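You operate a simulated robot arm through the tools that you are given. There is no shell and no other tool.

You are at the controls of a simulated robot arm. One attempt, no reset.

## Task
The saucepan is foaming: lid off, ring to low, then stir it.
Fine: before it boils over; lid on the pot holder; stir with the small skimmer; when the rice balls float, skim them into the steel bowl, letting them drip; skimmer in the narrow pan, ring off.

Only the result counts: the job must be done as asked and must still hold three seconds after the hand-in. Knocking over, shifting, dropping, spilling or breaking anything else fails it. A push-on lid holds only when it is set on centred and level and pressed home; a screw cap is set on level and turned clockwise until tight.

## Robot
A 7-joint arm with a two-finger gripper, fixed in place. Base frame: the origin is at the foot of the arm, x ahead of it, y to its left, z up. Units: mm, rad, N and s.
With the tool pointing down near the work surface it reaches from about 320 to 760 mm from the base axis. Its first joint turns from -2.897 to 2.897 rad. Payload 1.71 kg.
Tool frame: the origin (TCP) lies between the finger pads and is the grasp point; the fingertips stand 20 mm ahead of it; z points along the fingers, y is the line along which they close. The gripper opens to 96 mm. The gripper's body begins 113 mm behind the TCP.
Orientation is that of the tool frame in the base frame, as a unit quaternion [x, y, z, w]. With the fingers straight down and closing along the base's y, the tool's x points along the base's -x, its y along +y and its z along -z.

## Interface
- The arm moves only by the tool arm_command. Its argument "motion" is a list of rows, each an object (a shift or turn left out is 0, a gripper value left out holds the last) with "fingers": the closure, from 0 (fully open) to 1 (shut); "travel": the shift along the base's x, y, z in cm, a list of three; "angular": the turn, a rotation vector about the base's x, y, z in rad, a list of three. In form: [{"fingers": fingers, "travel": [dx, dy, dz], "angular": [ax, ay, az]}, ...]. A call has 1 to 20 rows; each row is the pose to reach, as a shift and turn from the pose commanded when the call began. A row lasts 0.2 s, in which the tool goes at most 50 mm and 0.15 rad; a call with a longer step from one row to the next is refused whole, and so is a gripper value outside its range. A pose out of reach is approached as far as the arm can. The call stops where the force on the tool passes 40 N (or 10 N more than at its start, if that is more) or the arm is blocked; 0.2 s more then pass. The fingers move at their own pace (about 153 mm/s each) and stop on an object; they squeeze with about 33 N. The grip force told is the motor's: it shows also when the fingers shut on nothing. Time passes only in rows, and 0.2 s behind the last, so rows that repeat a pose let the fingers close. The reply holds the time, the measured pose of the TCP, the force on the tool along the base axes, the opening and the grip force, in the units named above and with some noise, with the torque about the TCP (base axes, N m) and any sound that the robot's microphone picked up.
- Cameras (640 x 400 px; columns grow to the right, rows downward): "scene" is fixed at [49.7, 649.2, 1535.6]; the picture's right is [-0.76, -0.65, 0.00], its down [-0.26, 0.30, -0.92] and it looks along [0.60, -0.70, -0.40] (base axes); focal length 366 px, centre (320, 200). "wrist" rides on the gripper at [65, 14, -145] in the tool frame; the picture's right is [-0.21, 0.98, 0.00], its down [-0.88, -0.18, -0.44] and it looks along [-0.43, -0.09, 0.90] (tool axes); focal length 275 px, centre (320, 200).
- get_image(camera): a new picture of that camera. No time passes.
- raise_lower(by): slides the trunk up (or, below 0, down) by that many mm; the arm rides with it, the base frame stays. It gives what a move gives, with no picture.
- probe_pixels(camera, pixels): for up to 12 pixels [column, row] of the newest picture of that camera ("zoom" is the newest enlarged one), the place [x, y, z] in the base frame of the surface seen there, good to about 2 mm. No time passes.
- zoom(camera, box): a new picture of the part [left, top, right, bottom] of that camera's present view, enlarged. No time passes.
- finish_job(): hands the job in; it is judged then, once.

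Open the gripper and draw the arm clear of the work before you hand the job in, unless the task says otherwise.

The tools are called by a JSON object that holds its "api" and its "payload". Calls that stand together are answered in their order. arm_command: Moves the arm, as the interface text tells. Its arguments: {"type":"object","properties":{"motion":{"type":"array","items":{"type":"object","properties":{"fingers":{"type":"number"},"travel":{"type":"array","items":{"type":"number"}},"angular":{"type":"array","items":{"type":"number"}}}}}},"required":["motion"]} The other tools are called the same way: raise_lower (by) slides the trunk up or down; get_image (camera) takes a picture; probe_pixels (camera, pixels) gives the place of the surface under pixels of a picture; zoom (camera, box) takes an enlarged picture of a part of a camera's view; finish_job () hands the job in.

At the start:

```text
t: 0.0
eef_pos: [318.2, -367.7, 1288.1]
tool_rot: [-0.001, 1.0, 0.0, 0.0]
wrist_force: [0.1, 0.0, 0.5]
wrist_torque: [0.0, 0.01, 0.01]
finger_gap: 96.0
finger_force: 0.0
trunk travel left (down, up): [-300.0, 86.0]
```

scene: 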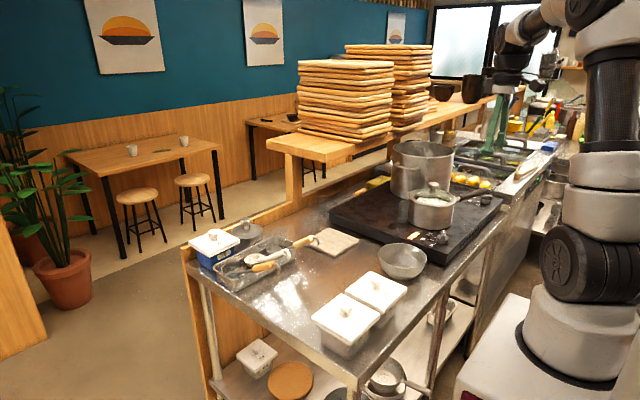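
wrist: 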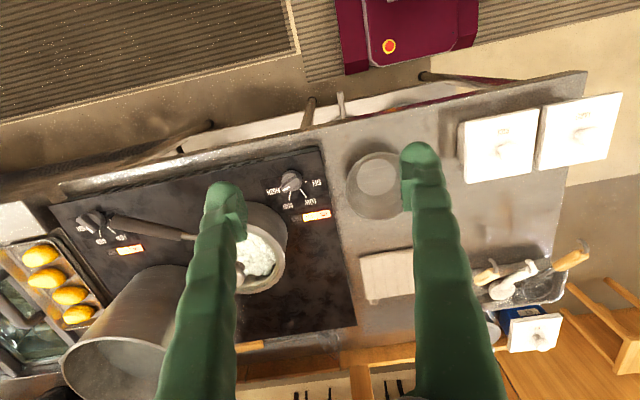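

I start by zooming in on the stove (about 330-500, 130-260) and the tool tray (about 210-300, 230-290) in the scene view.

{"api": "zoom", "payload": {"camera": "scene", "box": [320, 120, 520, 260]}}

{"api": "zoom", "payload": {"camera": "wrist", "box": [40, 140, 360, 360]}}

{"api": "zoom", "payload": {"camera": "scene", "box": [180, 210, 340, 310]}}

```text
2.86 times, centred on (420, 190) of scene
```

zoom: 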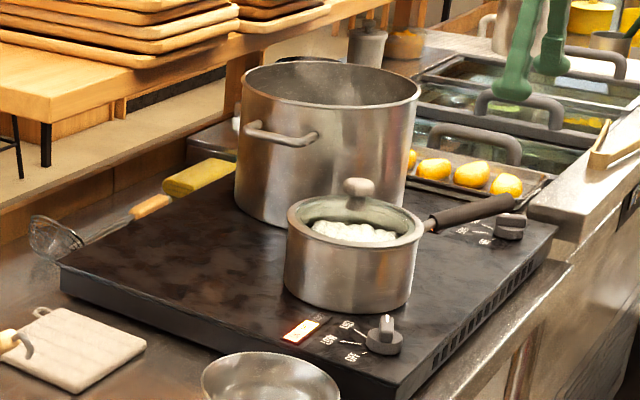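

```text
1.82 times, centred on (200, 250) of wrist
```

zoom: 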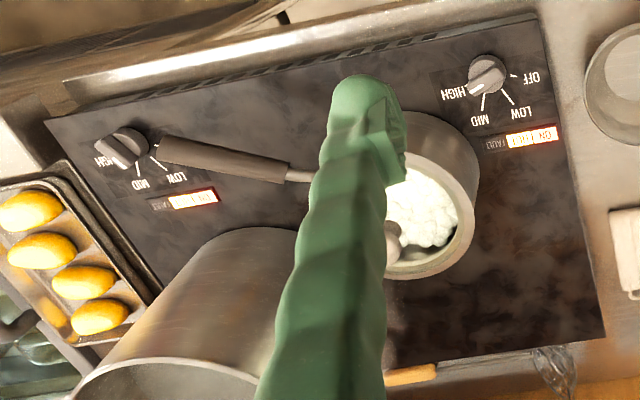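

```text
4.00 times, centred on (260, 260) of scene
```

zoom: 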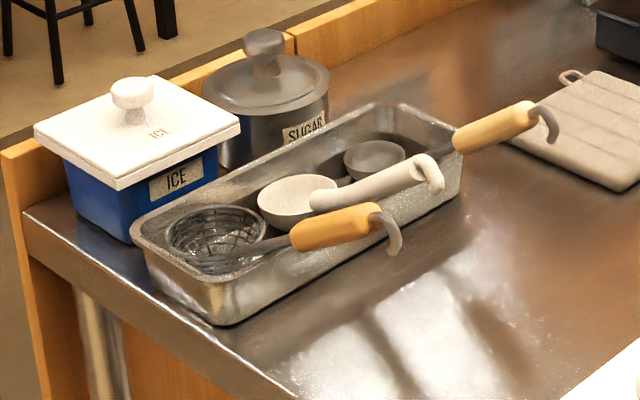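

The saucepan has a glass lid with a knob and there are two stove knobs; the tray holds three utensils, and another wire skimmer lies behind the stove. I probe key points for positions.

{"api": "zoom", "payload": {"camera": "wrist", "box": [240, 150, 360, 225]}}

{"api": "zoom", "payload": {"camera": "wrist", "box": [60, 180, 220, 280]}}

{"api": "zoom", "payload": {"camera": "wrist", "box": [440, 200, 640, 325]}}

{"api": "zoom", "payload": {"camera": "scene", "box": [320, 160, 480, 260]}}

```text
5.33 times, centred on (300, 188) of wrist
```

zoom: 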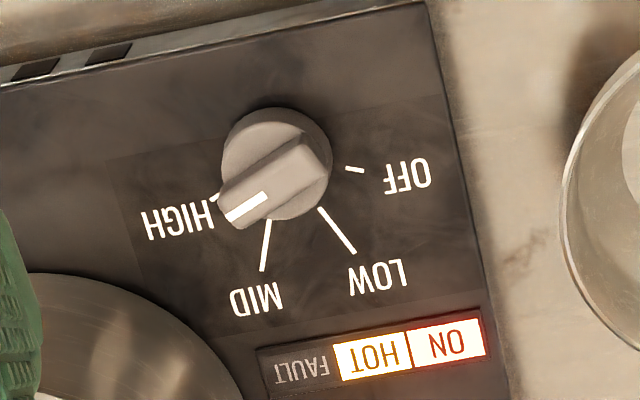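

```text
4.00 times, centred on (140, 230) of wrist
```

zoom: 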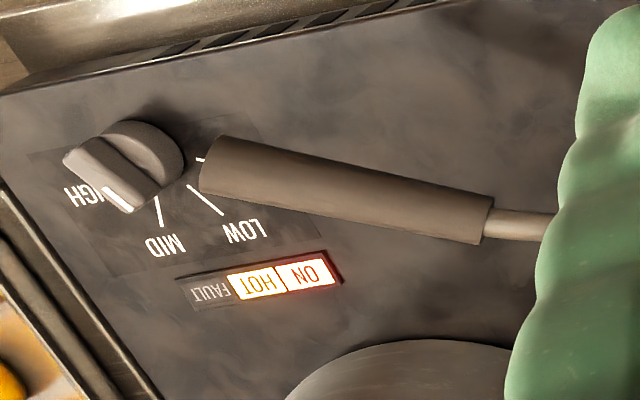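

```text
3.20 times, centred on (540, 262) of wrist
```

zoom: 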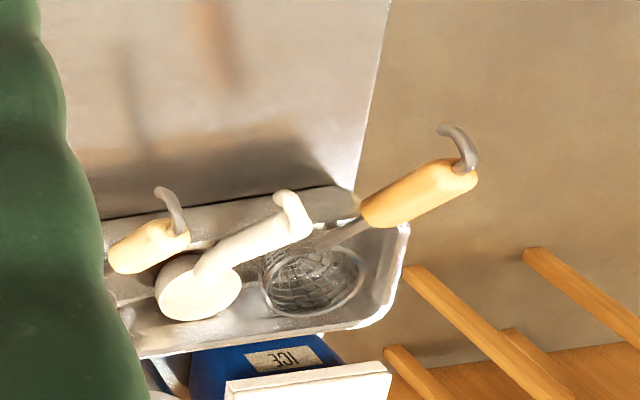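

```text
4.00 times, centred on (400, 210) of scene
```

zoom: 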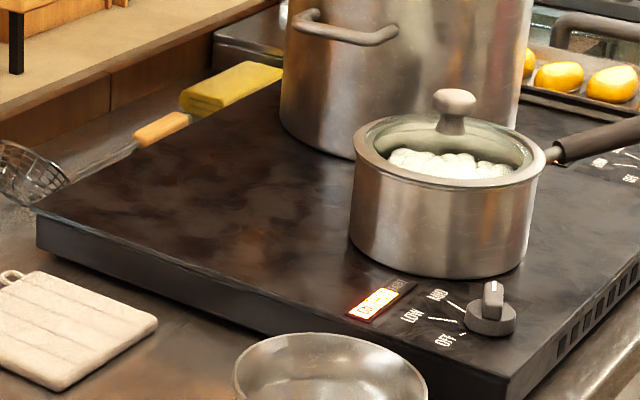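

Both knobs point to HIGH with ON/HOT lamps; the one at zoom (275,165) is beside the saucepan. I probe positions of the main objects in scene and wrist pictures.

{"api": "probe_pixels", "payload": {"camera": "zoom", "pixels": [[455, 98], [450, 135], [362, 150], [545, 150], [450, 185], [440, 270], [492, 292], [490, 325], [150, 130], [20, 185], [70, 330], [330, 380]]}}

{"api": "probe_pixels", "payload": {"camera": "wrist", "pixels": [[290, 180], [92, 222], [120, 250], [318, 216], [375, 178], [385, 275], [258, 265], [130, 325], [180, 235], [265, 205], [285, 270], [325, 150]]}}

```text
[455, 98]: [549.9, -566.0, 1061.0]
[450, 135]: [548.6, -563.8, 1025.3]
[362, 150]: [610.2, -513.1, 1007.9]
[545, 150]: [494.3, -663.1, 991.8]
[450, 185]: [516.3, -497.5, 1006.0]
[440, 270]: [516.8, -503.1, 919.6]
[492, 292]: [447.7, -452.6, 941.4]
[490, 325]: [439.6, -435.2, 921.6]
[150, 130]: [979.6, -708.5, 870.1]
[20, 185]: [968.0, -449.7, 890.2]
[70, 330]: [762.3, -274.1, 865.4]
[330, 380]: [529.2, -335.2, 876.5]
```

```text
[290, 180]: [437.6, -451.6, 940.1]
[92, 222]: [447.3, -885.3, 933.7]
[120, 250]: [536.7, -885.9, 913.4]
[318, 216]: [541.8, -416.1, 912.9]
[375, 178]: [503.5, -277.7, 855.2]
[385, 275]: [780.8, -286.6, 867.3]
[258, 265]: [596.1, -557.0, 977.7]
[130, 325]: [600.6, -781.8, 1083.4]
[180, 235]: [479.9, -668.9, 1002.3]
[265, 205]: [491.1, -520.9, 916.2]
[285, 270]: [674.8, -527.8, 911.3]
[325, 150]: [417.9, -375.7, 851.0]
```

The worktop is at z≈852 and the stove top z≈912, with the lid knob near (550,-566,1061). I zoom further on the saucepan lid and the bowl for precise geometry.

{"api": "zoom", "payload": {"camera": "scene", "box": [395, 170, 475, 230]}}

{"api": "probe_pixels", "payload": {"camera": "zoom", "pixels": [[290, 95], [250, 110], [335, 110], [290, 140], [290, 165], [130, 215], [180, 160], [430, 175], [420, 230], [280, 275], [290, 245], [280, 300]]}}

```text
6.67 times, centred on (435, 200) of scene
```

zoom: 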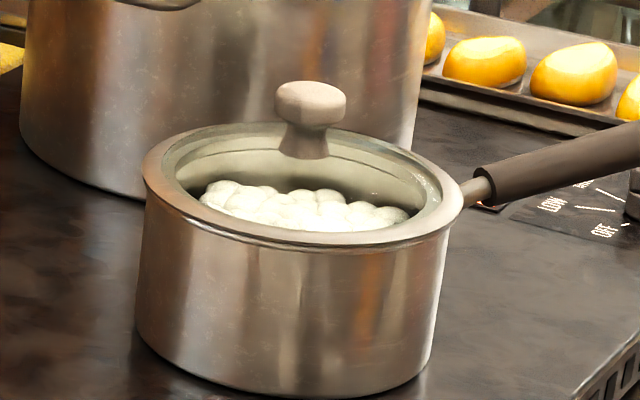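

```text
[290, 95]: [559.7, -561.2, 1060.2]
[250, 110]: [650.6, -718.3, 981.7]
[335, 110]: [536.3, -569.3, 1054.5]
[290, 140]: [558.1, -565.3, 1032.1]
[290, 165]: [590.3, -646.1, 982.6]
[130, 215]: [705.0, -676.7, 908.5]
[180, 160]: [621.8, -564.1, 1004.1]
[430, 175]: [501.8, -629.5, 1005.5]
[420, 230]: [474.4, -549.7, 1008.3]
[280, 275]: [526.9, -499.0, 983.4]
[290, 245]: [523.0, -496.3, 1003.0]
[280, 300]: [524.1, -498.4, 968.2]
```

The lid knob centre is about (550,-566) with the rim at z≈1005, radius ≈75. Before reaching that far (≈790 mm), I probe the arm's own body to estimate the shoulder height, and zoom into the utensil tray and pot holder.

{"api": "probe_pixels", "payload": {"camera": "scene", "pixels": [[590, 262], [610, 170], [605, 210], [610, 110], [610, 40], [580, 345], [510, 30], [510, 60], [500, 350], [560, 380], [620, 20], [545, 15]]}}

{"api": "zoom", "payload": {"camera": "scene", "box": [205, 225, 335, 305]}}

```text
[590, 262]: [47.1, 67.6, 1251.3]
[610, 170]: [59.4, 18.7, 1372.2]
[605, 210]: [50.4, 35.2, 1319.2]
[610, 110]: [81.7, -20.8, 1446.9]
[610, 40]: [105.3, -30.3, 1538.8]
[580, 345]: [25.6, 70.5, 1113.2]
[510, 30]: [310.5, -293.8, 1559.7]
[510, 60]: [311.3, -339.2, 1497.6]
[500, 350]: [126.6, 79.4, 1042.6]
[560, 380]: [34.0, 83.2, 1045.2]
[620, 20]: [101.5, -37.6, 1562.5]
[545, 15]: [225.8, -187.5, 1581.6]
```

```text
4.92 times, centred on (270, 265) of scene
```

zoom: 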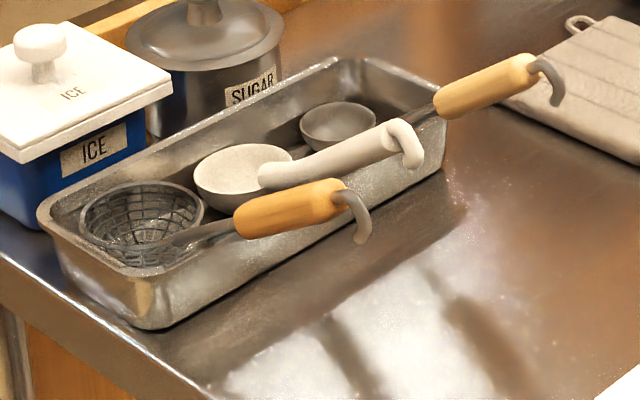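

The shoulder sits at z≈1251, so I can raise the trunk for reach. I zoom into the tray utensils, the far skimmer and the pot holder to measure them.

{"api": "zoom", "payload": {"camera": "scene", "box": [240, 230, 320, 280]}}

{"api": "zoom", "payload": {"camera": "scene", "box": [315, 165, 395, 215]}}

{"api": "probe_pixels", "payload": {"camera": "zoom", "pixels": [[40, 205], [100, 245], [120, 190], [300, 140], [360, 120]]}}

{"api": "zoom", "payload": {"camera": "scene", "box": [295, 220, 375, 270]}}

{"api": "probe_pixels", "payload": {"camera": "zoom", "pixels": [[120, 80], [285, 105], [280, 150], [510, 150], [360, 300], [100, 170], [60, 205], [330, 180]]}}

```text
8.00 times, centred on (280, 255) of scene
```

zoom: 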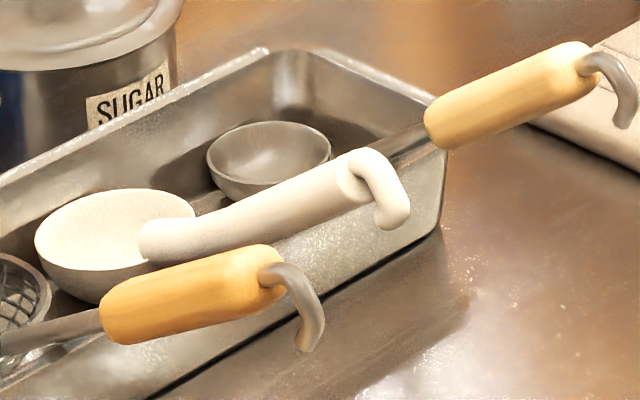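

```text
8.00 times, centred on (355, 190) of scene
```

zoom: 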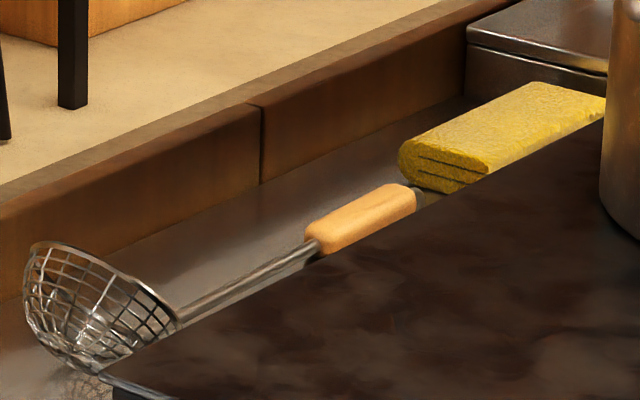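

```text
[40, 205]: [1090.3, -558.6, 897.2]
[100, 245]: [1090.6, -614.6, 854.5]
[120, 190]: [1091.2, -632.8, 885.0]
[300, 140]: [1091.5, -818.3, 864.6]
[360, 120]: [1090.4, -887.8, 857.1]
```

```text
8.00 times, centred on (335, 245) of scene
```

zoom: 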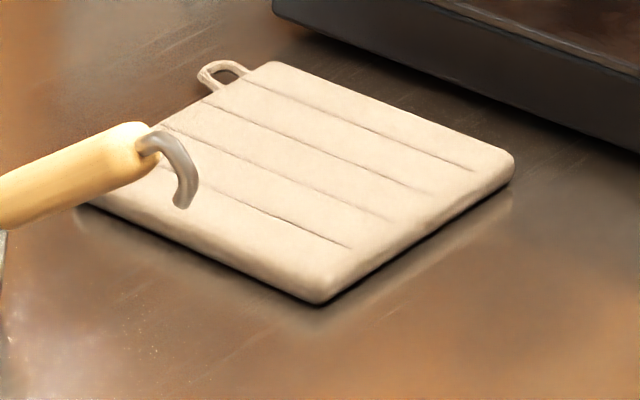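

```text
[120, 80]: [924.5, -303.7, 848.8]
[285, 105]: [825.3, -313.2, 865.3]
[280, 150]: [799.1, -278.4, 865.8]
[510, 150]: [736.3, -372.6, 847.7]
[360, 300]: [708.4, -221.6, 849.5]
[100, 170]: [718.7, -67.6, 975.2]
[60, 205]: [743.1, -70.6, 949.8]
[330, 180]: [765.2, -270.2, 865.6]
```

The pot holder lies around (795,-285) and the far skimmer is out of reach, so the wire skimmer in the tray is the reachable one. I zoom the wrist view on the pot holder and bowl to get exact centres.

{"api": "zoom", "payload": {"camera": "wrist", "box": [330, 135, 490, 315]}}

{"api": "zoom", "payload": {"camera": "wrist", "box": [330, 235, 430, 315]}}

{"api": "probe_pixels", "payload": {"camera": "zoom", "pixels": [[185, 150], [250, 430], [480, 110], [560, 390], [330, 250], [400, 400], [200, 200], [230, 380], [500, 200], [520, 350], [340, 130], [420, 120]]}}

```text
2.22 times, centred on (410, 225) of wrist
```

zoom: 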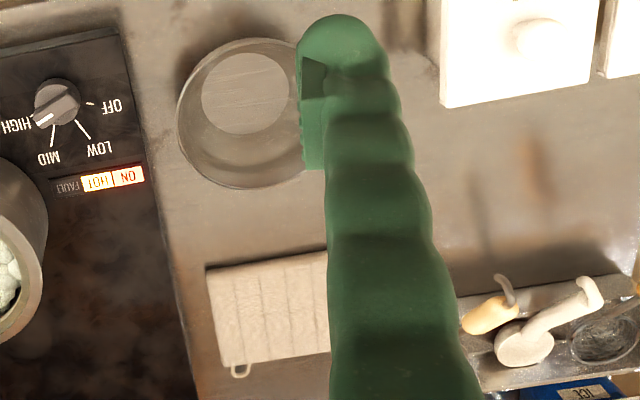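

```text
5.00 times, centred on (380, 275) of wrist
```

zoom: 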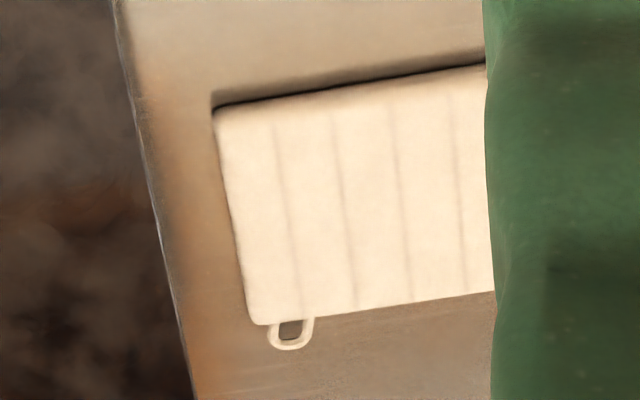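

```text
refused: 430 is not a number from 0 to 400
```

{"api": "probe_pixels", "payload": {"camera": "zoom", "pixels": [[222, 120], [255, 318], [478, 80], [488, 285], [360, 200], [250, 200], [430, 310], [400, 90]]}}

{"api": "zoom", "payload": {"camera": "scene", "box": [295, 220, 375, 270]}}

{"api": "probe_pixels", "payload": {"camera": "zoom", "pixels": [[272, 70], [505, 155], [320, 290], [110, 190], [440, 210], [200, 240], [380, 110], [210, 120], [480, 175]]}}

```text
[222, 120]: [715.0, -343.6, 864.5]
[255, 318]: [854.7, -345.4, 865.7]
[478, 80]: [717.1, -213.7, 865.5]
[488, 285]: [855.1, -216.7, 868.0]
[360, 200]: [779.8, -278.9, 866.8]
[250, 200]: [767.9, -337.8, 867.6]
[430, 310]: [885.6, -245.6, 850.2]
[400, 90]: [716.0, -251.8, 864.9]
```

```text
8.00 times, centred on (335, 245) of scene
```

zoom: 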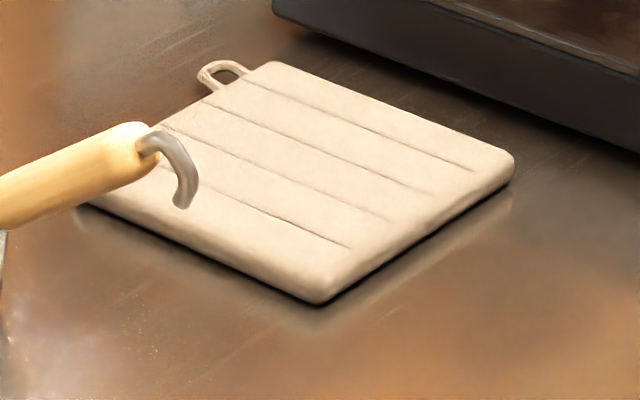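

```text
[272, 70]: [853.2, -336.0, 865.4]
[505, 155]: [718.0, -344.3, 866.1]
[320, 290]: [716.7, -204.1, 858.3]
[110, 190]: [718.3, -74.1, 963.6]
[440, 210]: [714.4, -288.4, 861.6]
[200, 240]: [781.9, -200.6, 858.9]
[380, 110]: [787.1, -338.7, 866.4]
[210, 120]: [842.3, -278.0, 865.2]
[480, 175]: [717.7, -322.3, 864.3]
```

Pot holder spans x 713–860, y −347 to −198 (centre ≈(786,−272), top z≈866), and the lid knob is near (548,−568). I move above the lid knob with the tool yawed radially and tilted 20° outward for reach.

{"api": "arm_command", "payload": {"motion": [{"fingers": 0, "travel": [3.3, -2.86, -1.5], "angular": [-0.02, -0.0473, -0.1131]}, {"travel": [6.6, -5.71, -3.2], "angular": [-0.04, -0.0946, -0.2262]}, {"travel": [9.9, -8.57, -5.0], "angular": [-0.06, -0.1419, -0.3393]}, {"travel": [13.2, -11.43, -7.0], "angular": [-0.08, -0.1891, -0.4523]}, {"travel": [16.5, -14.3, -9.3], "angular": [-0.1, -0.2364, -0.5654]}, {"travel": [19.8, -17.2, -11.6], "angular": [-0.12, -0.2837, -0.6785]}, {"travel": [23.0, -20.0, -13.8], "angular": [-0.14, -0.331, -0.7916]}]}}

{"api": "get_image", "payload": {"camera": "wrist"}}

{"api": "get_image", "payload": {"camera": "scene"}}

```text
t: 1.6
eef_pos: [531.0, -567.4, 1154.7]
tool_rot: [0.385, 0.905, -0.072, 0.166]
wrist_force: [0.9, -0.4, 0.0]
wrist_torque: [0.02, 0.02, -0.01]
finger_gap: 96.0
finger_force: 0.1
trunk travel left (down, up): [-300.0, 86.0]
```

```text
taken
```

wrist: 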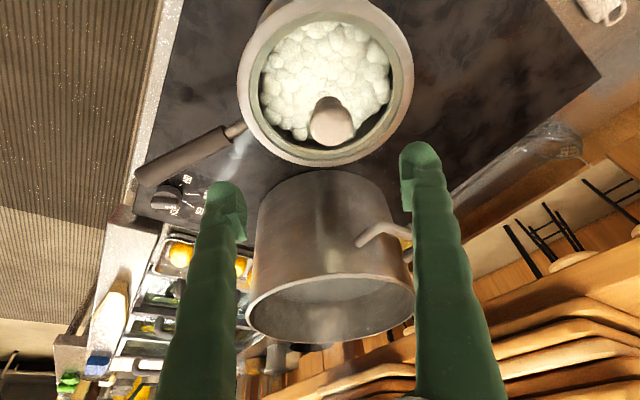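

```text
taken
```

scene: 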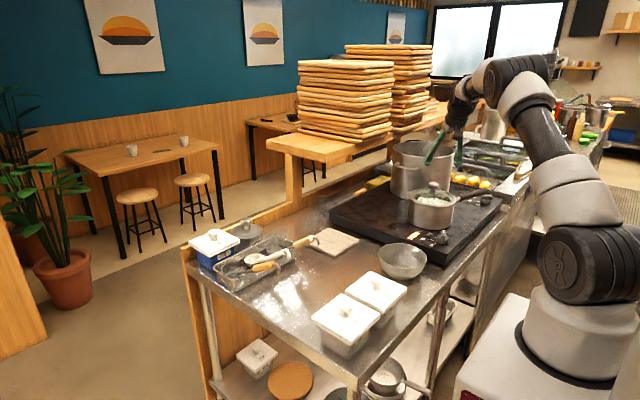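

The wrist view shows the lid knob at (330,120) and the pan rim around (325,85); measured TCP is (531,−567,1155), a bit short of the command. I probe the knob and the rim for precise centring.

{"api": "probe_pixels", "payload": {"camera": "wrist", "pixels": [[332, 118], [312, 120], [350, 120], [330, 138], [330, 100], [245, 85], [408, 85], [325, 158], [300, 155], [325, 60], [265, 90], [385, 90]]}}

{"api": "zoom", "payload": {"camera": "wrist", "box": [230, 0, 420, 175]}}

```text
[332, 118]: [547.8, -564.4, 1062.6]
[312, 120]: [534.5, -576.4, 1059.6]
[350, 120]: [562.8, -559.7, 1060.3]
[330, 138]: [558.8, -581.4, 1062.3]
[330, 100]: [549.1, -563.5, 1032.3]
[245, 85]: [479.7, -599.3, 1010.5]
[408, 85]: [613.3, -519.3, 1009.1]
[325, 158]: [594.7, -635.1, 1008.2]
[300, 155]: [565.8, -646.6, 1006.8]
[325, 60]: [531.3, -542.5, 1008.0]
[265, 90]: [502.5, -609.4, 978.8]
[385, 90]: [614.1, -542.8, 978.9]
```

```text
2.29 times, centred on (325, 88) of wrist
```

zoom: 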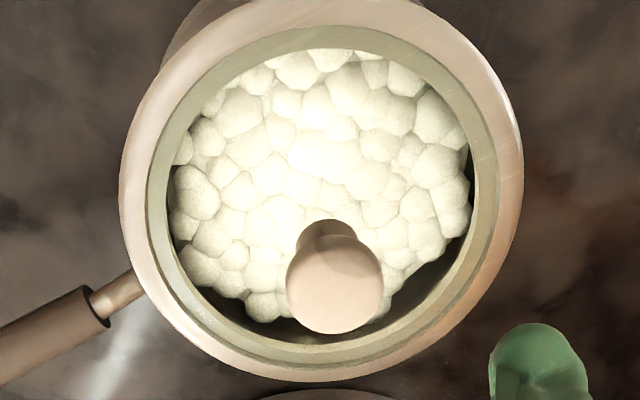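

The knob is round, about 38 mm, centred near (551,−570). I hold for one step to see whether the arm settles onto its commanded pose.

{"api": "arm_command", "payload": {"motion": [{"fingers": 0, "travel": [0.3, -0.2, -2.0]}]}}

```text
t: 2.0
eef_pos: [531.9, -570.0, 1133.8]
tool_rot: [0.384, 0.906, -0.071, 0.166]
wrist_force: [0.8, -0.5, -0.7]
wrist_torque: [0.04, -0.02, -0.02]
finger_gap: 95.8
finger_force: 0.0
trunk travel left (down, up): [-300.0, 86.0]
```

The TCP sits 19 mm short in x of the command and the picture agrees (knob appears right of centre), so I command an extra x shift and watch whether it follows.

{"api": "arm_command", "payload": {"motion": [{"fingers": 0, "travel": [1.9, 0.0, -1.0]}]}}

{"api": "get_image", "payload": {"camera": "wrist"}}

```text
t: 2.4
eef_pos: [552.2, -569.2, 1123.0]
tool_rot: [0.383, 0.906, -0.071, 0.166]
wrist_force: [-0.4, 0.1, -0.1]
wrist_torque: [0.01, 0.04, 0.01]
finger_gap: 96.1
finger_force: 0.0
trunk travel left (down, up): [-300.0, 86.0]
```

```text
taken
```

wrist: 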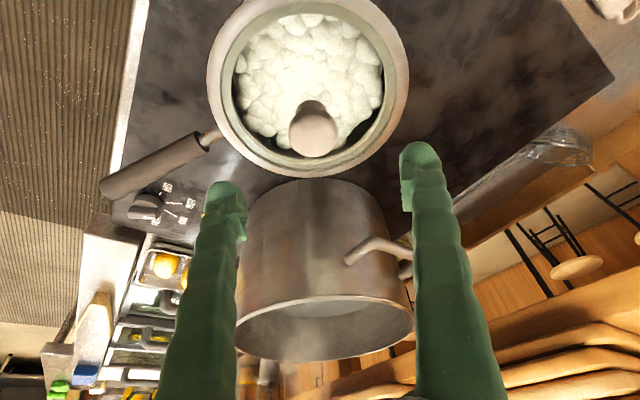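

The TCP is now at (552,−569,1123) and the knob at (313,135) is right where it should be beneath the fingers. I descend 75 mm with open fingers.

{"api": "arm_command", "payload": {"motion": [{"fingers": 0, "travel": [0, 0, -4.0]}, {"travel": [0, 0, -7.4]}]}}

{"api": "get_image", "payload": {"camera": "wrist"}}

{"api": "zoom", "payload": {"camera": "scene", "box": [380, 130, 500, 230]}}

```text
t: 3.0
eef_pos: [549.8, -568.9, 1050.7]
tool_rot: [0.383, 0.906, -0.071, 0.167]
wrist_force: [0.2, 0.1, 0.5]
wrist_torque: [0.01, -0.01, 0.04]
finger_gap: 96.1
finger_force: 0.1
trunk travel left (down, up): [-300.0, 86.0]
```

```text
taken
```

wrist: 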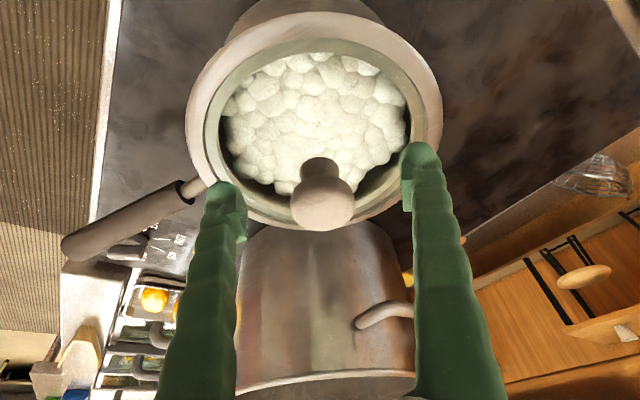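

```text
4.00 times, centred on (440, 180) of scene
```

zoom: 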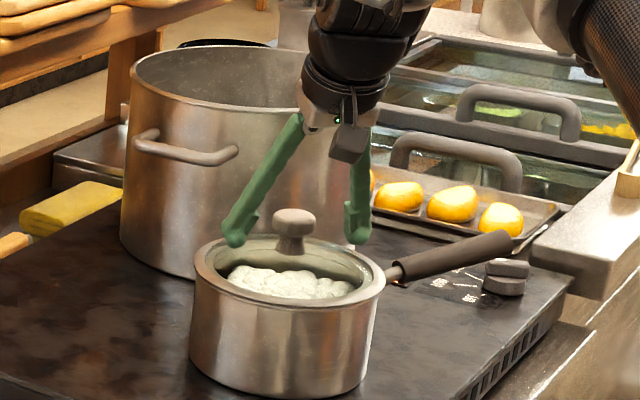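

The fingers straddle the knob at (322,195). I close on it and hold.

{"api": "arm_command", "payload": {"motion": [{"fingers": 1}, {"fingers": 1}]}}

```text
t: 3.6
eef_pos: [550.7, -569.4, 1051.4]
tool_rot: [0.382, 0.906, -0.071, 0.165]
wrist_force: [-0.5, -0.2, 0.0]
wrist_torque: [-0.02, 0.03, -0.03]
finger_gap: 34.7
finger_force: 33.0
trunk travel left (down, up): [-300.0, 86.0]
heard: snap
```

The grip closed at 34.7 mm with a "snap" sound. I lift 3 cm and look.

{"api": "arm_command", "payload": {"motion": [{"fingers": 1, "travel": [0, 0, 1.5]}, {"travel": [0, 0, 3.5]}]}}

{"api": "get_image", "payload": {"camera": "wrist"}}

{"api": "zoom", "payload": {"camera": "scene", "box": [380, 130, 500, 230]}}

```text
t: 4.2
eef_pos: [551.3, -569.7, 1086.2]
tool_rot: [0.383, 0.906, -0.071, 0.166]
wrist_force: [0.8, 0.4, -2.1]
wrist_torque: [-0.02, 0.0, 0.0]
finger_gap: 34.6
finger_force: 32.4
trunk travel left (down, up): [-300.0, 86.0]
```

```text
taken
```

wrist: 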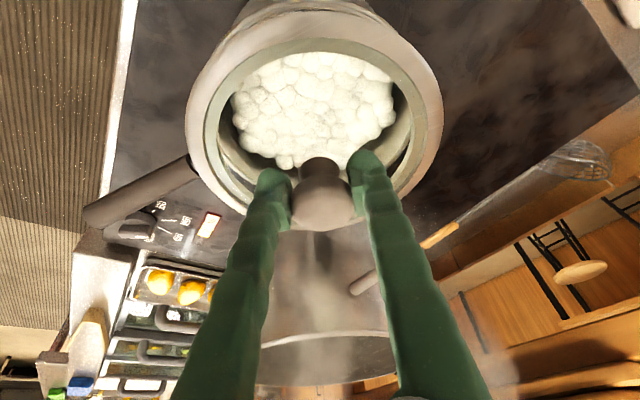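

```text
4.00 times, centred on (440, 180) of scene
```

zoom: 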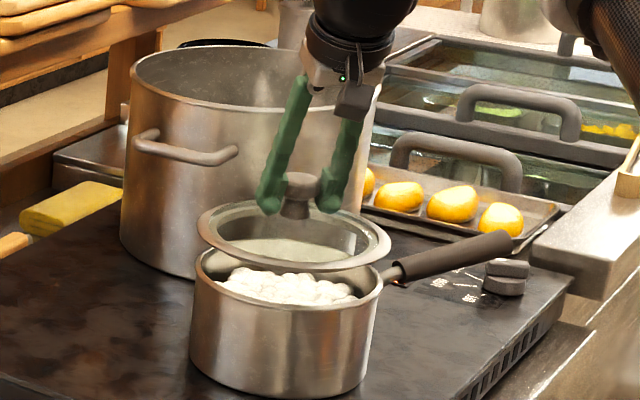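

The lid is level and clear of the pan rim. I carry it toward the pot holder at (784,−272), turning about the vertical by 0.466 rad to keep the tilt radial.

{"api": "arm_command", "payload": {"motion": [{"fingers": 1, "travel": [1.0, 1.3, 1.5]}, {"travel": [3.6, 4.6, 1.8], "angular": [0, 0, 0.06]}, {"travel": [6.4, 8.2, 1.8], "angular": [0, 0, 0.14]}, {"travel": [9.2, 11.8, 1.8], "angular": [0, 0, 0.22]}, {"travel": [12.0, 15.4, 1.8], "angular": [0, 0, 0.3]}, {"travel": [14.8, 19.0, 1.5], "angular": [0, 0, 0.38]}, {"travel": [17.6, 22.6, 1.0], "angular": [0, 0, 0.44]}, {"travel": [20.4, 26.2, 0.0], "angular": [0, 0, 0.466]}, {"travel": [22.4, 28.8, -2.0], "angular": [0, 0, 0.466]}, {"travel": [23.3, 29.8, -4.0], "angular": [0, 0, 0.466]}]}}

{"api": "get_image", "payload": {"camera": "scene"}}

{"api": "get_image", "payload": {"camera": "wrist"}}

```text
t: 6.4
eef_pos: [762.0, -275.1, 1068.3]
tool_rot: [0.164, 0.968, -0.03, 0.187]
wrist_force: [-1.4, 0.5, -2.5]
wrist_torque: [-0.02, -0.13, 0.02]
finger_gap: 34.7
finger_force: 33.1
trunk travel left (down, up): [-300.0, 86.0]
stopped in row 10: the arm was blocked; the commanded pose is now the measured one
```

```text
taken
```

scene: 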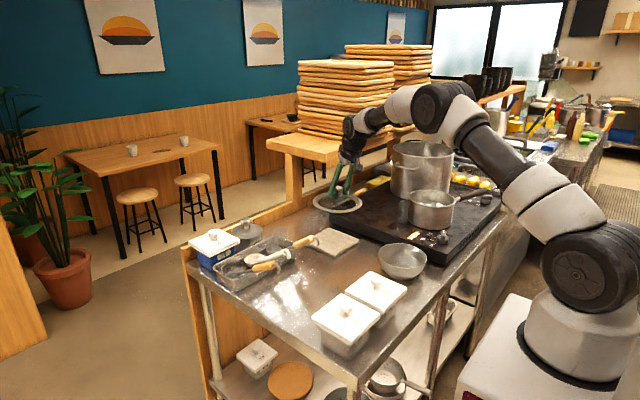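

```text
taken
```

wrist: 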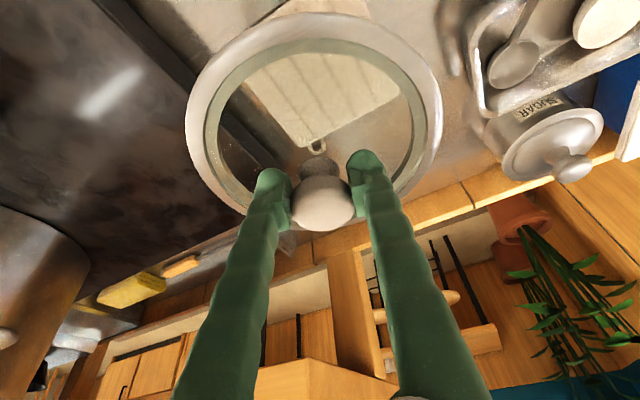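

The arm was blocked at (762,−275,1068), with no force on the tool. I zoom the scene near the wrist and elbow to see whether a link touches the tray stack or shelf.

{"api": "zoom", "payload": {"camera": "scene", "box": [270, 60, 470, 230]}}

{"api": "probe_pixels", "payload": {"camera": "scene", "pixels": [[350, 125], [350, 160], [365, 115], [385, 110], [440, 100], [470, 115], [300, 120], [345, 70], [385, 75], [395, 95], [410, 100], [346, 180]]}}

```text
2.35 times, centred on (370, 145) of scene
```

zoom: 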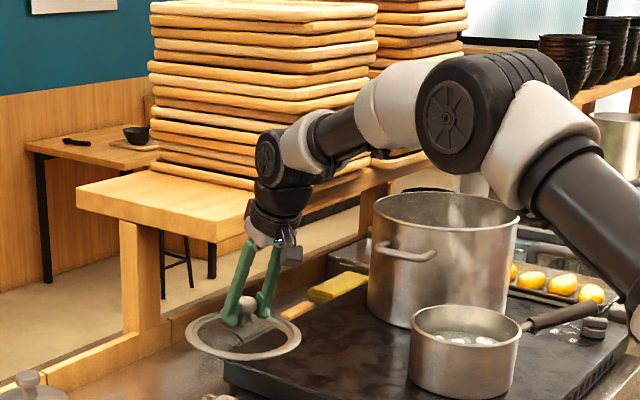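

```text
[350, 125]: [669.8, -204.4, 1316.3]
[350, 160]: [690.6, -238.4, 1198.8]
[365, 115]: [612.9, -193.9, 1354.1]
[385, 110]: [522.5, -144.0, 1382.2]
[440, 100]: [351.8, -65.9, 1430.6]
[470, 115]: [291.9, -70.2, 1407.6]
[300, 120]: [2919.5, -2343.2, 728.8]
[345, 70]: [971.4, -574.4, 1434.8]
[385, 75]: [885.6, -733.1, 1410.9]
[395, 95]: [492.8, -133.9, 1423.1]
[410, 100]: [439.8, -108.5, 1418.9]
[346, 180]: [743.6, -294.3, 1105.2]
```

The elbow is still bent and nothing seems to touch, so this may be a tracking limit. I test with a small +2 cm x step.

{"api": "arm_command", "payload": {"motion": [{"fingers": 1, "travel": [1.0, 0, 0]}, {"travel": [2.0, 0, 0]}]}}

```text
t: 7.0
eef_pos: [768.7, -276.8, 1081.0]
tool_rot: [0.164, 0.967, -0.028, 0.194]
wrist_force: [-0.8, 0.8, -3.3]
wrist_torque: [-0.05, -0.09, -0.02]
finger_gap: 34.6
finger_force: 33.3
trunk travel left (down, up): [-300.0, 86.0]
stopped in row 2: the arm was blocked; the commanded pose is now the measured one
```

The arm is at its reach limit here (r≈817) and began tilting the lid slightly. I back off to r≈811, re-level the lid, and will then lower with the trunk, which keeps the arm's shape.

{"api": "arm_command", "payload": {"motion": [{"fingers": 1, "travel": [-0.3, 0.9, -0.5], "angular": [0.01, 0.029, 0]}, {"travel": [-0.3, 0.9, -0.5], "angular": [0.01, 0.029, 0]}]}}

{"api": "zoom", "payload": {"camera": "scene", "box": [280, 110, 420, 270]}}

{"api": "get_image", "payload": {"camera": "wrist"}}

```text
t: 7.6
eef_pos: [767.9, -267.9, 1070.7]
tool_rot: [0.165, 0.97, -0.026, 0.177]
wrist_force: [0.9, -0.4, -4.2]
wrist_torque: [0.03, 0.01, 0.0]
finger_gap: 34.8
finger_force: 33.0
trunk travel left (down, up): [-300.0, 86.0]
```

```text
2.50 times, centred on (350, 190) of scene
```

zoom: 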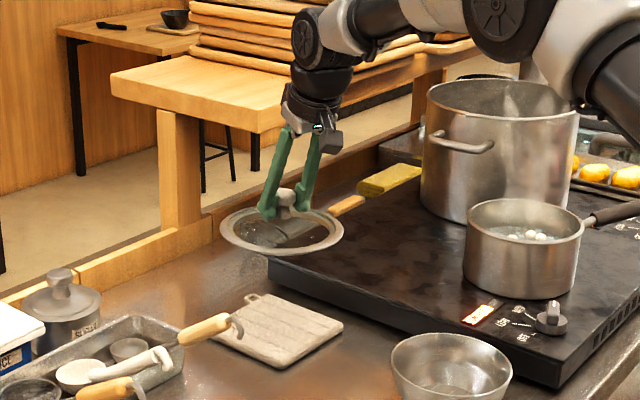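

```text
taken
```

wrist: 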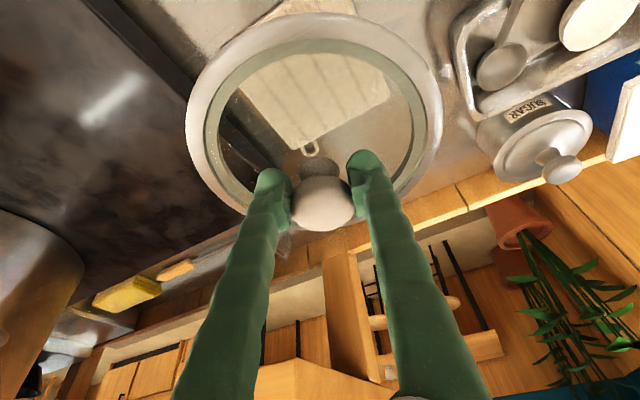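

The lid is level again at (768,−268,1071) and the foam has settled in the pan. I probe the lid's lower rim height before lowering.

{"api": "probe_pixels", "payload": {"camera": "zoom", "pixels": [[223, 232], [341, 237], [285, 252], [270, 250], [310, 250], [240, 212], [330, 218]]}}

{"api": "zoom", "payload": {"camera": "scene", "box": [320, 180, 380, 220]}}

```text
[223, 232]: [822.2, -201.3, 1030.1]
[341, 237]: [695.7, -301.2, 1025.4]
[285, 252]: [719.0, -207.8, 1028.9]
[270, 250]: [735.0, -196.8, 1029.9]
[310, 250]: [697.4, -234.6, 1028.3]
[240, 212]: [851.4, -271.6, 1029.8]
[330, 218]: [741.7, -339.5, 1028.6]
```

```text
10.00 times, centred on (350, 200) of scene
```

zoom: 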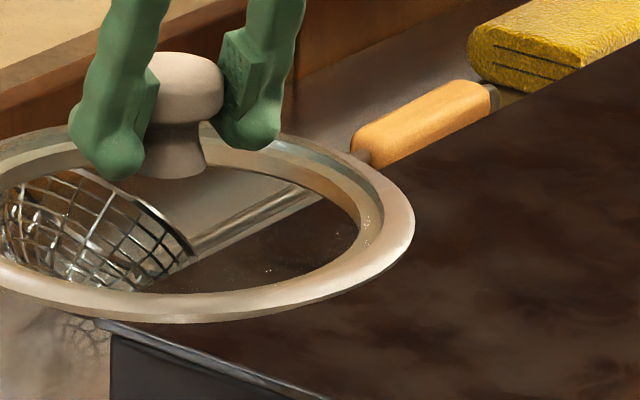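

The lid rim is level at z≈1029 (top edge). I lower the trunk by 140 mm.

{"api": "raise_lower", "payload": {"by": -140}}

{"api": "zoom", "payload": {"camera": "scene", "box": [280, 170, 420, 280]}}

{"api": "get_image", "payload": {"camera": "wrist"}}

```text
t: 9.3
eef_pos: [767.7, -268.0, 933.1]
tool_rot: [0.166, 0.97, -0.027, 0.178]
wrist_force: [1.3, 0.2, -3.3]
wrist_torque: [0.07, 0.05, -0.01]
finger_gap: 34.6
finger_force: 32.6
trunk travel left (down, up): [-160.0, 226.0]
```

```text
3.64 times, centred on (350, 225) of scene
```

zoom: 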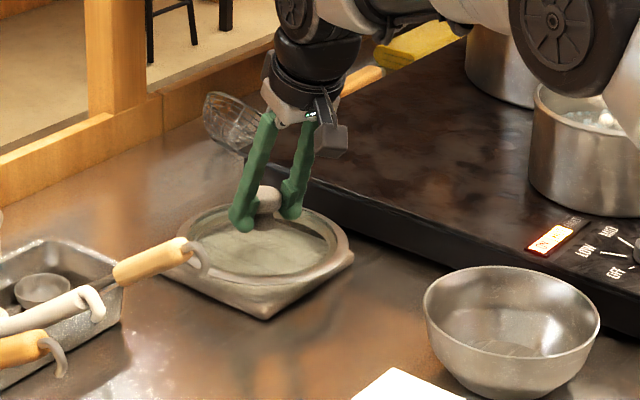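

```text
taken
```

wrist: 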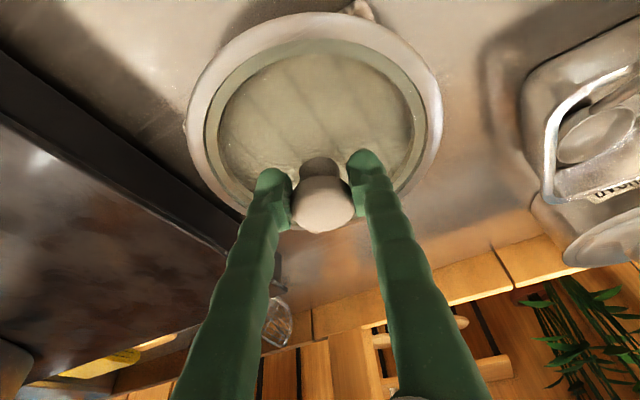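

The lid hangs just above the holder at TCP z=933. I lower in small steps with force checks.

{"api": "arm_command", "payload": {"motion": [{"fingers": 1, "travel": [0, 0, -0.6]}, {"travel": [0, 0, -1.1]}]}}

```text
t: 9.9
eef_pos: [768.7, -266.9, 922.0]
tool_rot: [0.165, 0.97, -0.026, 0.178]
wrist_force: [0.6, -0.2, -2.3]
wrist_torque: [0.01, 0.01, -0.02]
finger_gap: 34.7
finger_force: 33.3
trunk travel left (down, up): [-160.0, 226.0]
```

Still free at z=922 (force −2.3 N, only the lid's weight), so I go down a few more millimetres.

{"api": "arm_command", "payload": {"motion": [{"fingers": 1, "travel": [0, 0, -0.3]}, {"travel": [0, 0, -0.6]}]}}

```text
t: 10.5
eef_pos: [769.3, -267.1, 919.6]
tool_rot: [0.164, 0.97, -0.027, 0.18]
wrist_force: [-1.2, 0.9, 13.8]
wrist_torque: [-0.58, 0.32, -0.01]
finger_gap: 34.7
finger_force: 33.8
trunk travel left (down, up): [-160.0, 226.0]
```

The lid is in contact with the holder (13.8 N). I relieve the press slightly, open the fingers and then retreat upward.

{"api": "arm_command", "payload": {"motion": [{"fingers": 1, "travel": [0, 0, 0.25]}, {"fingers": 0, "travel": [0, 0, 0.25]}, {"fingers": 0, "travel": [0, 0, 0.25]}, {"fingers": 0, "travel": [-0.8, 0.3, 3.0]}, {"fingers": 0, "travel": [-2.0, 0.7, 7.0]}]}}

{"api": "zoom", "payload": {"camera": "scene", "box": [280, 170, 480, 280]}}

{"api": "get_image", "payload": {"camera": "wrist"}}

```text
t: 11.7
eef_pos: [746.6, -260.4, 987.7]
tool_rot: [0.164, 0.97, -0.026, 0.178]
wrist_force: [-0.3, 0.2, -0.3]
wrist_torque: [0.0, 0.0, -0.03]
finger_gap: 96.1
finger_force: 0.2
trunk travel left (down, up): [-160.0, 226.0]
```

```text
3.20 times, centred on (380, 225) of scene
```

zoom: 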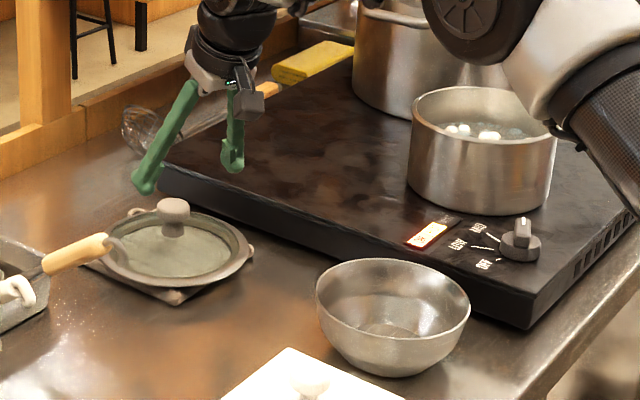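

```text
taken
```

wrist: 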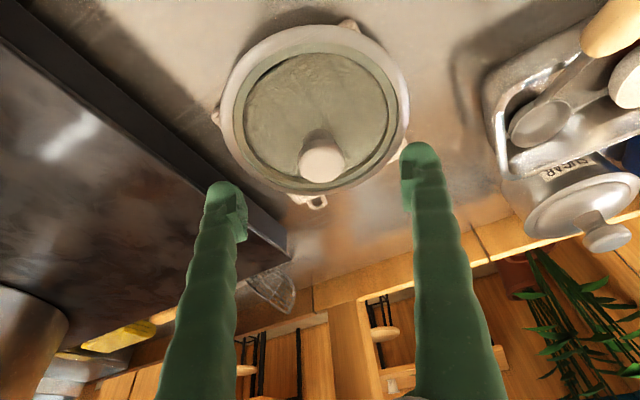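

The lid rests on the holder (scene zoom 175,245) and the pan's foam has collapsed with white balls visible. Now the ring knob: I raise and swing over to above the knob at (438,−451), turning the tool straight down with the fingers across the knob's ridge.

{"api": "arm_command", "payload": {"motion": [{"fingers": 0, "travel": [-2.0, -1.2, 3.5], "angular": [0.0257, 0.0321, -0.0797]}, {"travel": [-6.0, -3.7, 5.0], "angular": [0.0513, 0.0642, -0.1593]}, {"travel": [-10.0, -6.2, 5.0], "angular": [0.077, 0.0963, -0.239]}, {"travel": [-14.0, -8.7, 5.0], "angular": [0.1027, 0.1284, -0.3186]}, {"travel": [-18.0, -11.1, 5.0], "angular": [0.1283, 0.1605, -0.3983]}, {"travel": [-22.0, -13.6, 5.0], "angular": [0.154, 0.1925, -0.478]}, {"travel": [-26.0, -16.1, 5.0], "angular": [0.1797, 0.2246, -0.5576]}, {"travel": [-29.5, -18.2, 4.2], "angular": [0.2053, 0.2567, -0.6373]}, {"travel": [-30.9, -19.1, 3.2], "angular": [0.231, 0.2888, -0.7169]}]}}

{"api": "get_image", "payload": {"camera": "wrist"}}

{"api": "get_image", "payload": {"camera": "scene"}}

```text
t: 13.7
eef_pos: [438.7, -451.7, 1017.0]
tool_rot: [0.507, 0.862, 0.0, -0.002]
wrist_force: [0.8, 0.3, 0.9]
wrist_torque: [-0.02, 0.03, 0.02]
finger_gap: 95.8
finger_force: 0.1
trunk travel left (down, up): [-160.0, 226.0]
```

```text
taken
```

wrist: 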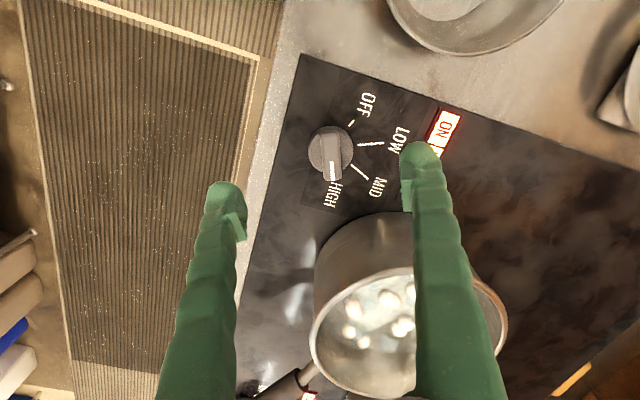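

```text
taken
```

scene: 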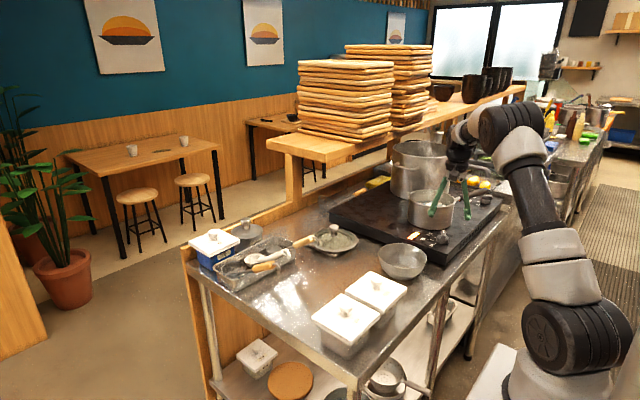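

The arm is exactly above the knob (at px (330,152)), ridge pointing to HIGH. I zoom and probe the knob and the tick marks.

{"api": "zoom", "payload": {"camera": "wrist", "box": [280, 90, 440, 215]}}

{"api": "probe_pixels", "payload": {"camera": "zoom", "pixels": [[205, 195], [205, 260], [200, 170], [210, 280], [285, 120], [320, 170], [370, 165], [285, 245], [345, 290], [150, 195], [235, 215], [205, 215]]}}

```text
3.20 times, centred on (360, 152) of wrist
```

zoom: 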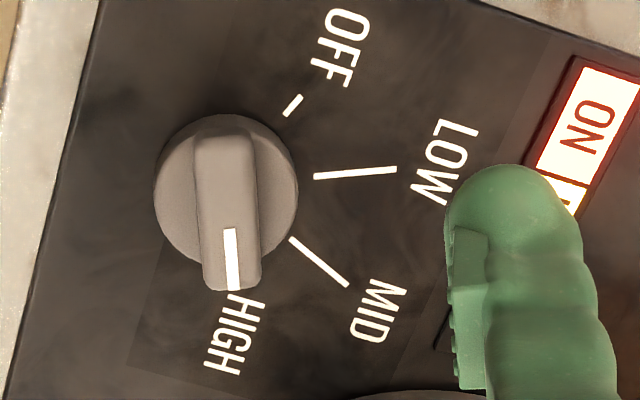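

```text
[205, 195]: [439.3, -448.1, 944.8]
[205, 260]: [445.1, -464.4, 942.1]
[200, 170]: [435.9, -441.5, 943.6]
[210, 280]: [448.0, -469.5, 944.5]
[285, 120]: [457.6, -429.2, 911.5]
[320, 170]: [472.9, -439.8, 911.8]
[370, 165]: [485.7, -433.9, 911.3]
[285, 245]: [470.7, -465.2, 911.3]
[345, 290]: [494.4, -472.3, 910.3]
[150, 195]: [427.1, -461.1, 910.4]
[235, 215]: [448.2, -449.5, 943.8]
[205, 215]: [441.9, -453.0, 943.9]
```

Knob ridge top is z≈944, stove surface 911, ridge points at azimuth ≈ −67°, with LOW about +90° (counter-clockwise from above). I align yaw (−0.115 rad), centre on (444,−450) and descend to grip height.

{"api": "arm_command", "payload": {"motion": [{"fingers": 0, "travel": [0.5, 0.15, -3.0], "angular": [0, 0, -0.115]}, {"fingers": 0.5, "travel": [0.5, 0.15, -6.0], "angular": [0, 0, -0.115]}, {"fingers": 0.5, "travel": [0.5, 0.15, -6.9], "angular": [0, 0, -0.115]}]}}

{"api": "get_image", "payload": {"camera": "wrist"}}

{"api": "zoom", "payload": {"camera": "scene", "box": [400, 180, 500, 260]}}

```text
t: 14.5
eef_pos: [443.4, -449.7, 948.4]
tool_rot: [0.554, 0.832, 0.0, -0.001]
wrist_force: [-0.4, -0.4, -0.3]
wrist_torque: [-0.02, -0.02, 0.0]
finger_gap: 48.0
finger_force: 0.0
trunk travel left (down, up): [-160.0, 226.0]
```

```text
taken
```

wrist: 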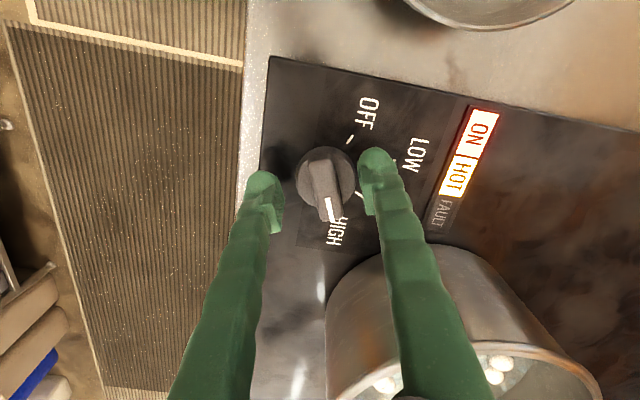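

```text
5.00 times, centred on (450, 220) of scene
```

zoom: 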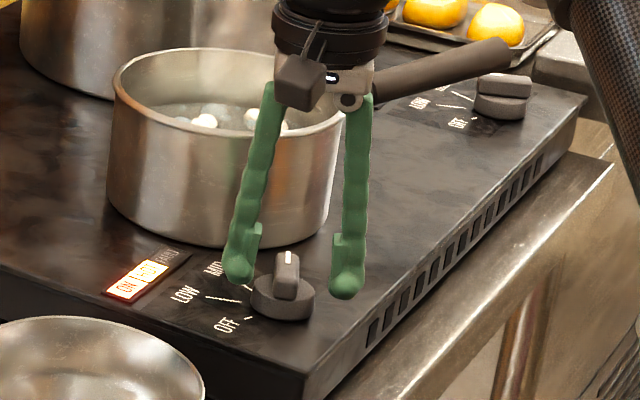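

The fingers straddle the knob ridge (midpoint ≈(322,178)). I close on the ridge.

{"api": "arm_command", "payload": {"motion": [{"fingers": 1}, {"fingers": 1}]}}

```text
t: 15.1
eef_pos: [445.5, -449.5, 948.2]
tool_rot: [0.553, 0.833, -0.001, 0.0]
wrist_force: [12.3, 2.9, -2.0]
wrist_torque: [-0.11, -0.26, 0.07]
finger_gap: 15.1
finger_force: 35.0
trunk travel left (down, up): [-160.0, 226.0]
```

The knob pushes the gripper 12 N in +x, so its centre is ~3 mm further out. I shift and then rotate counter-clockwise in steps, first to MID and on toward LOW.

{"api": "arm_command", "payload": {"motion": [{"fingers": 1, "travel": [0.3, 0.1, 0]}, {"travel": [0.3, 0.1, 0], "angular": [0, 0, 0.13]}, {"travel": [0.3, 0.1, 0], "angular": [0, 0, 0.26]}, {"travel": [0.3, 0.1, 0], "angular": [0, 0, 0.39]}, {"travel": [0.3, 0.1, 0], "angular": [0, 0, 0.52]}, {"travel": [0.3, 0.1, 0], "angular": [0, 0, 0.65]}, {"travel": [0.3, 0.1, 0], "angular": [0, 0, 0.785]}]}}

{"api": "get_image", "payload": {"camera": "wrist"}}

```text
t: 16.7
eef_pos: [443.3, -450.8, 948.7]
tool_rot: [0.193, 0.981, -0.001, -0.001]
wrist_force: [-9.0, -11.7, -1.8]
wrist_torque: [-0.19, -0.01, -0.08]
finger_gap: 15.0
finger_force: 34.8
trunk travel left (down, up): [-160.0, 226.0]
```

```text
taken
```

wrist: 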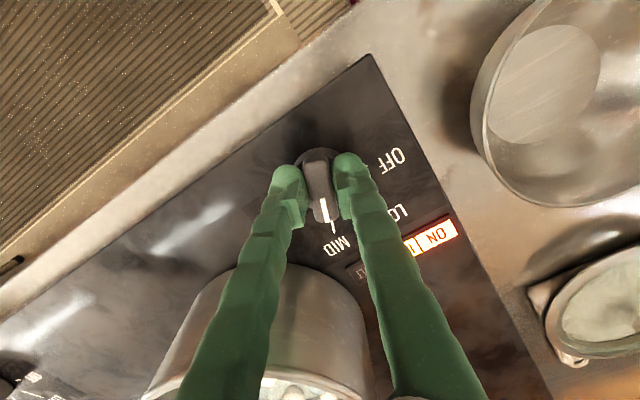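

The ridge now points at MID. I relax the position by (−2,−2) mm and rotate a further 0.785 rad to LOW.

{"api": "arm_command", "payload": {"motion": [{"fingers": 1, "travel": [-0.2, -0.25, 0]}, {"travel": [-0.2, -0.25, 0], "angular": [0, 0, 0.13]}, {"travel": [-0.2, -0.25, 0], "angular": [0, 0, 0.26]}, {"travel": [-0.2, -0.25, 0], "angular": [0, 0, 0.39]}, {"travel": [-0.2, -0.25, 0], "angular": [0, 0, 0.52]}, {"travel": [-0.2, -0.25, 0], "angular": [0, 0, 0.65]}, {"travel": [-0.2, -0.25, 0], "angular": [0, 0, 0.785]}]}}

{"api": "get_image", "payload": {"camera": "wrist"}}

{"api": "zoom", "payload": {"camera": "scene", "box": [400, 180, 500, 260]}}

```text
t: 18.3
eef_pos: [443.4, -453.8, 948.7]
tool_rot: [-0.196, 0.981, -0.001, 0.001]
wrist_force: [-0.5, -22.5, -2.2]
wrist_torque: [-0.43, 0.2, -0.06]
finger_gap: 15.2
finger_force: 34.6
trunk travel left (down, up): [-160.0, 226.0]
```

```text
taken
```

wrist: 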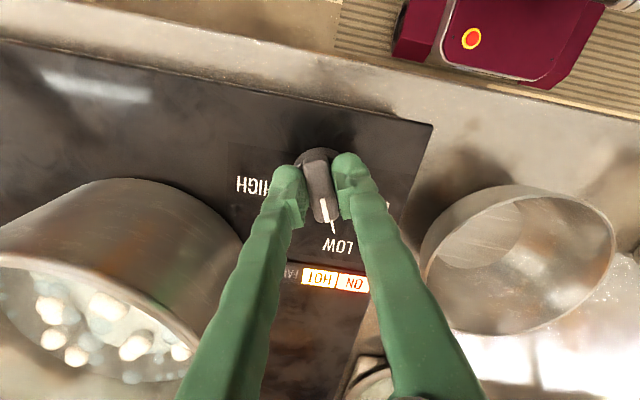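

```text
5.00 times, centred on (450, 220) of scene
```

zoom: 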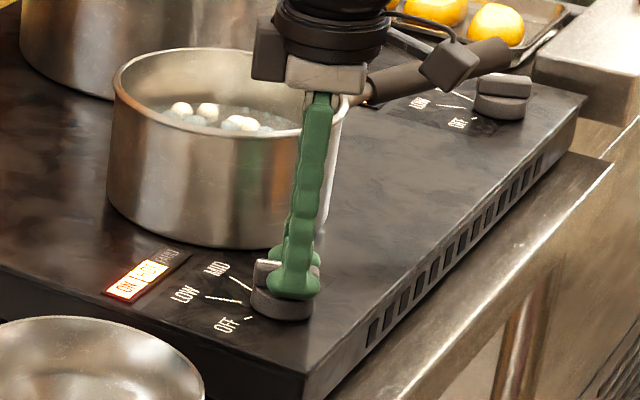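

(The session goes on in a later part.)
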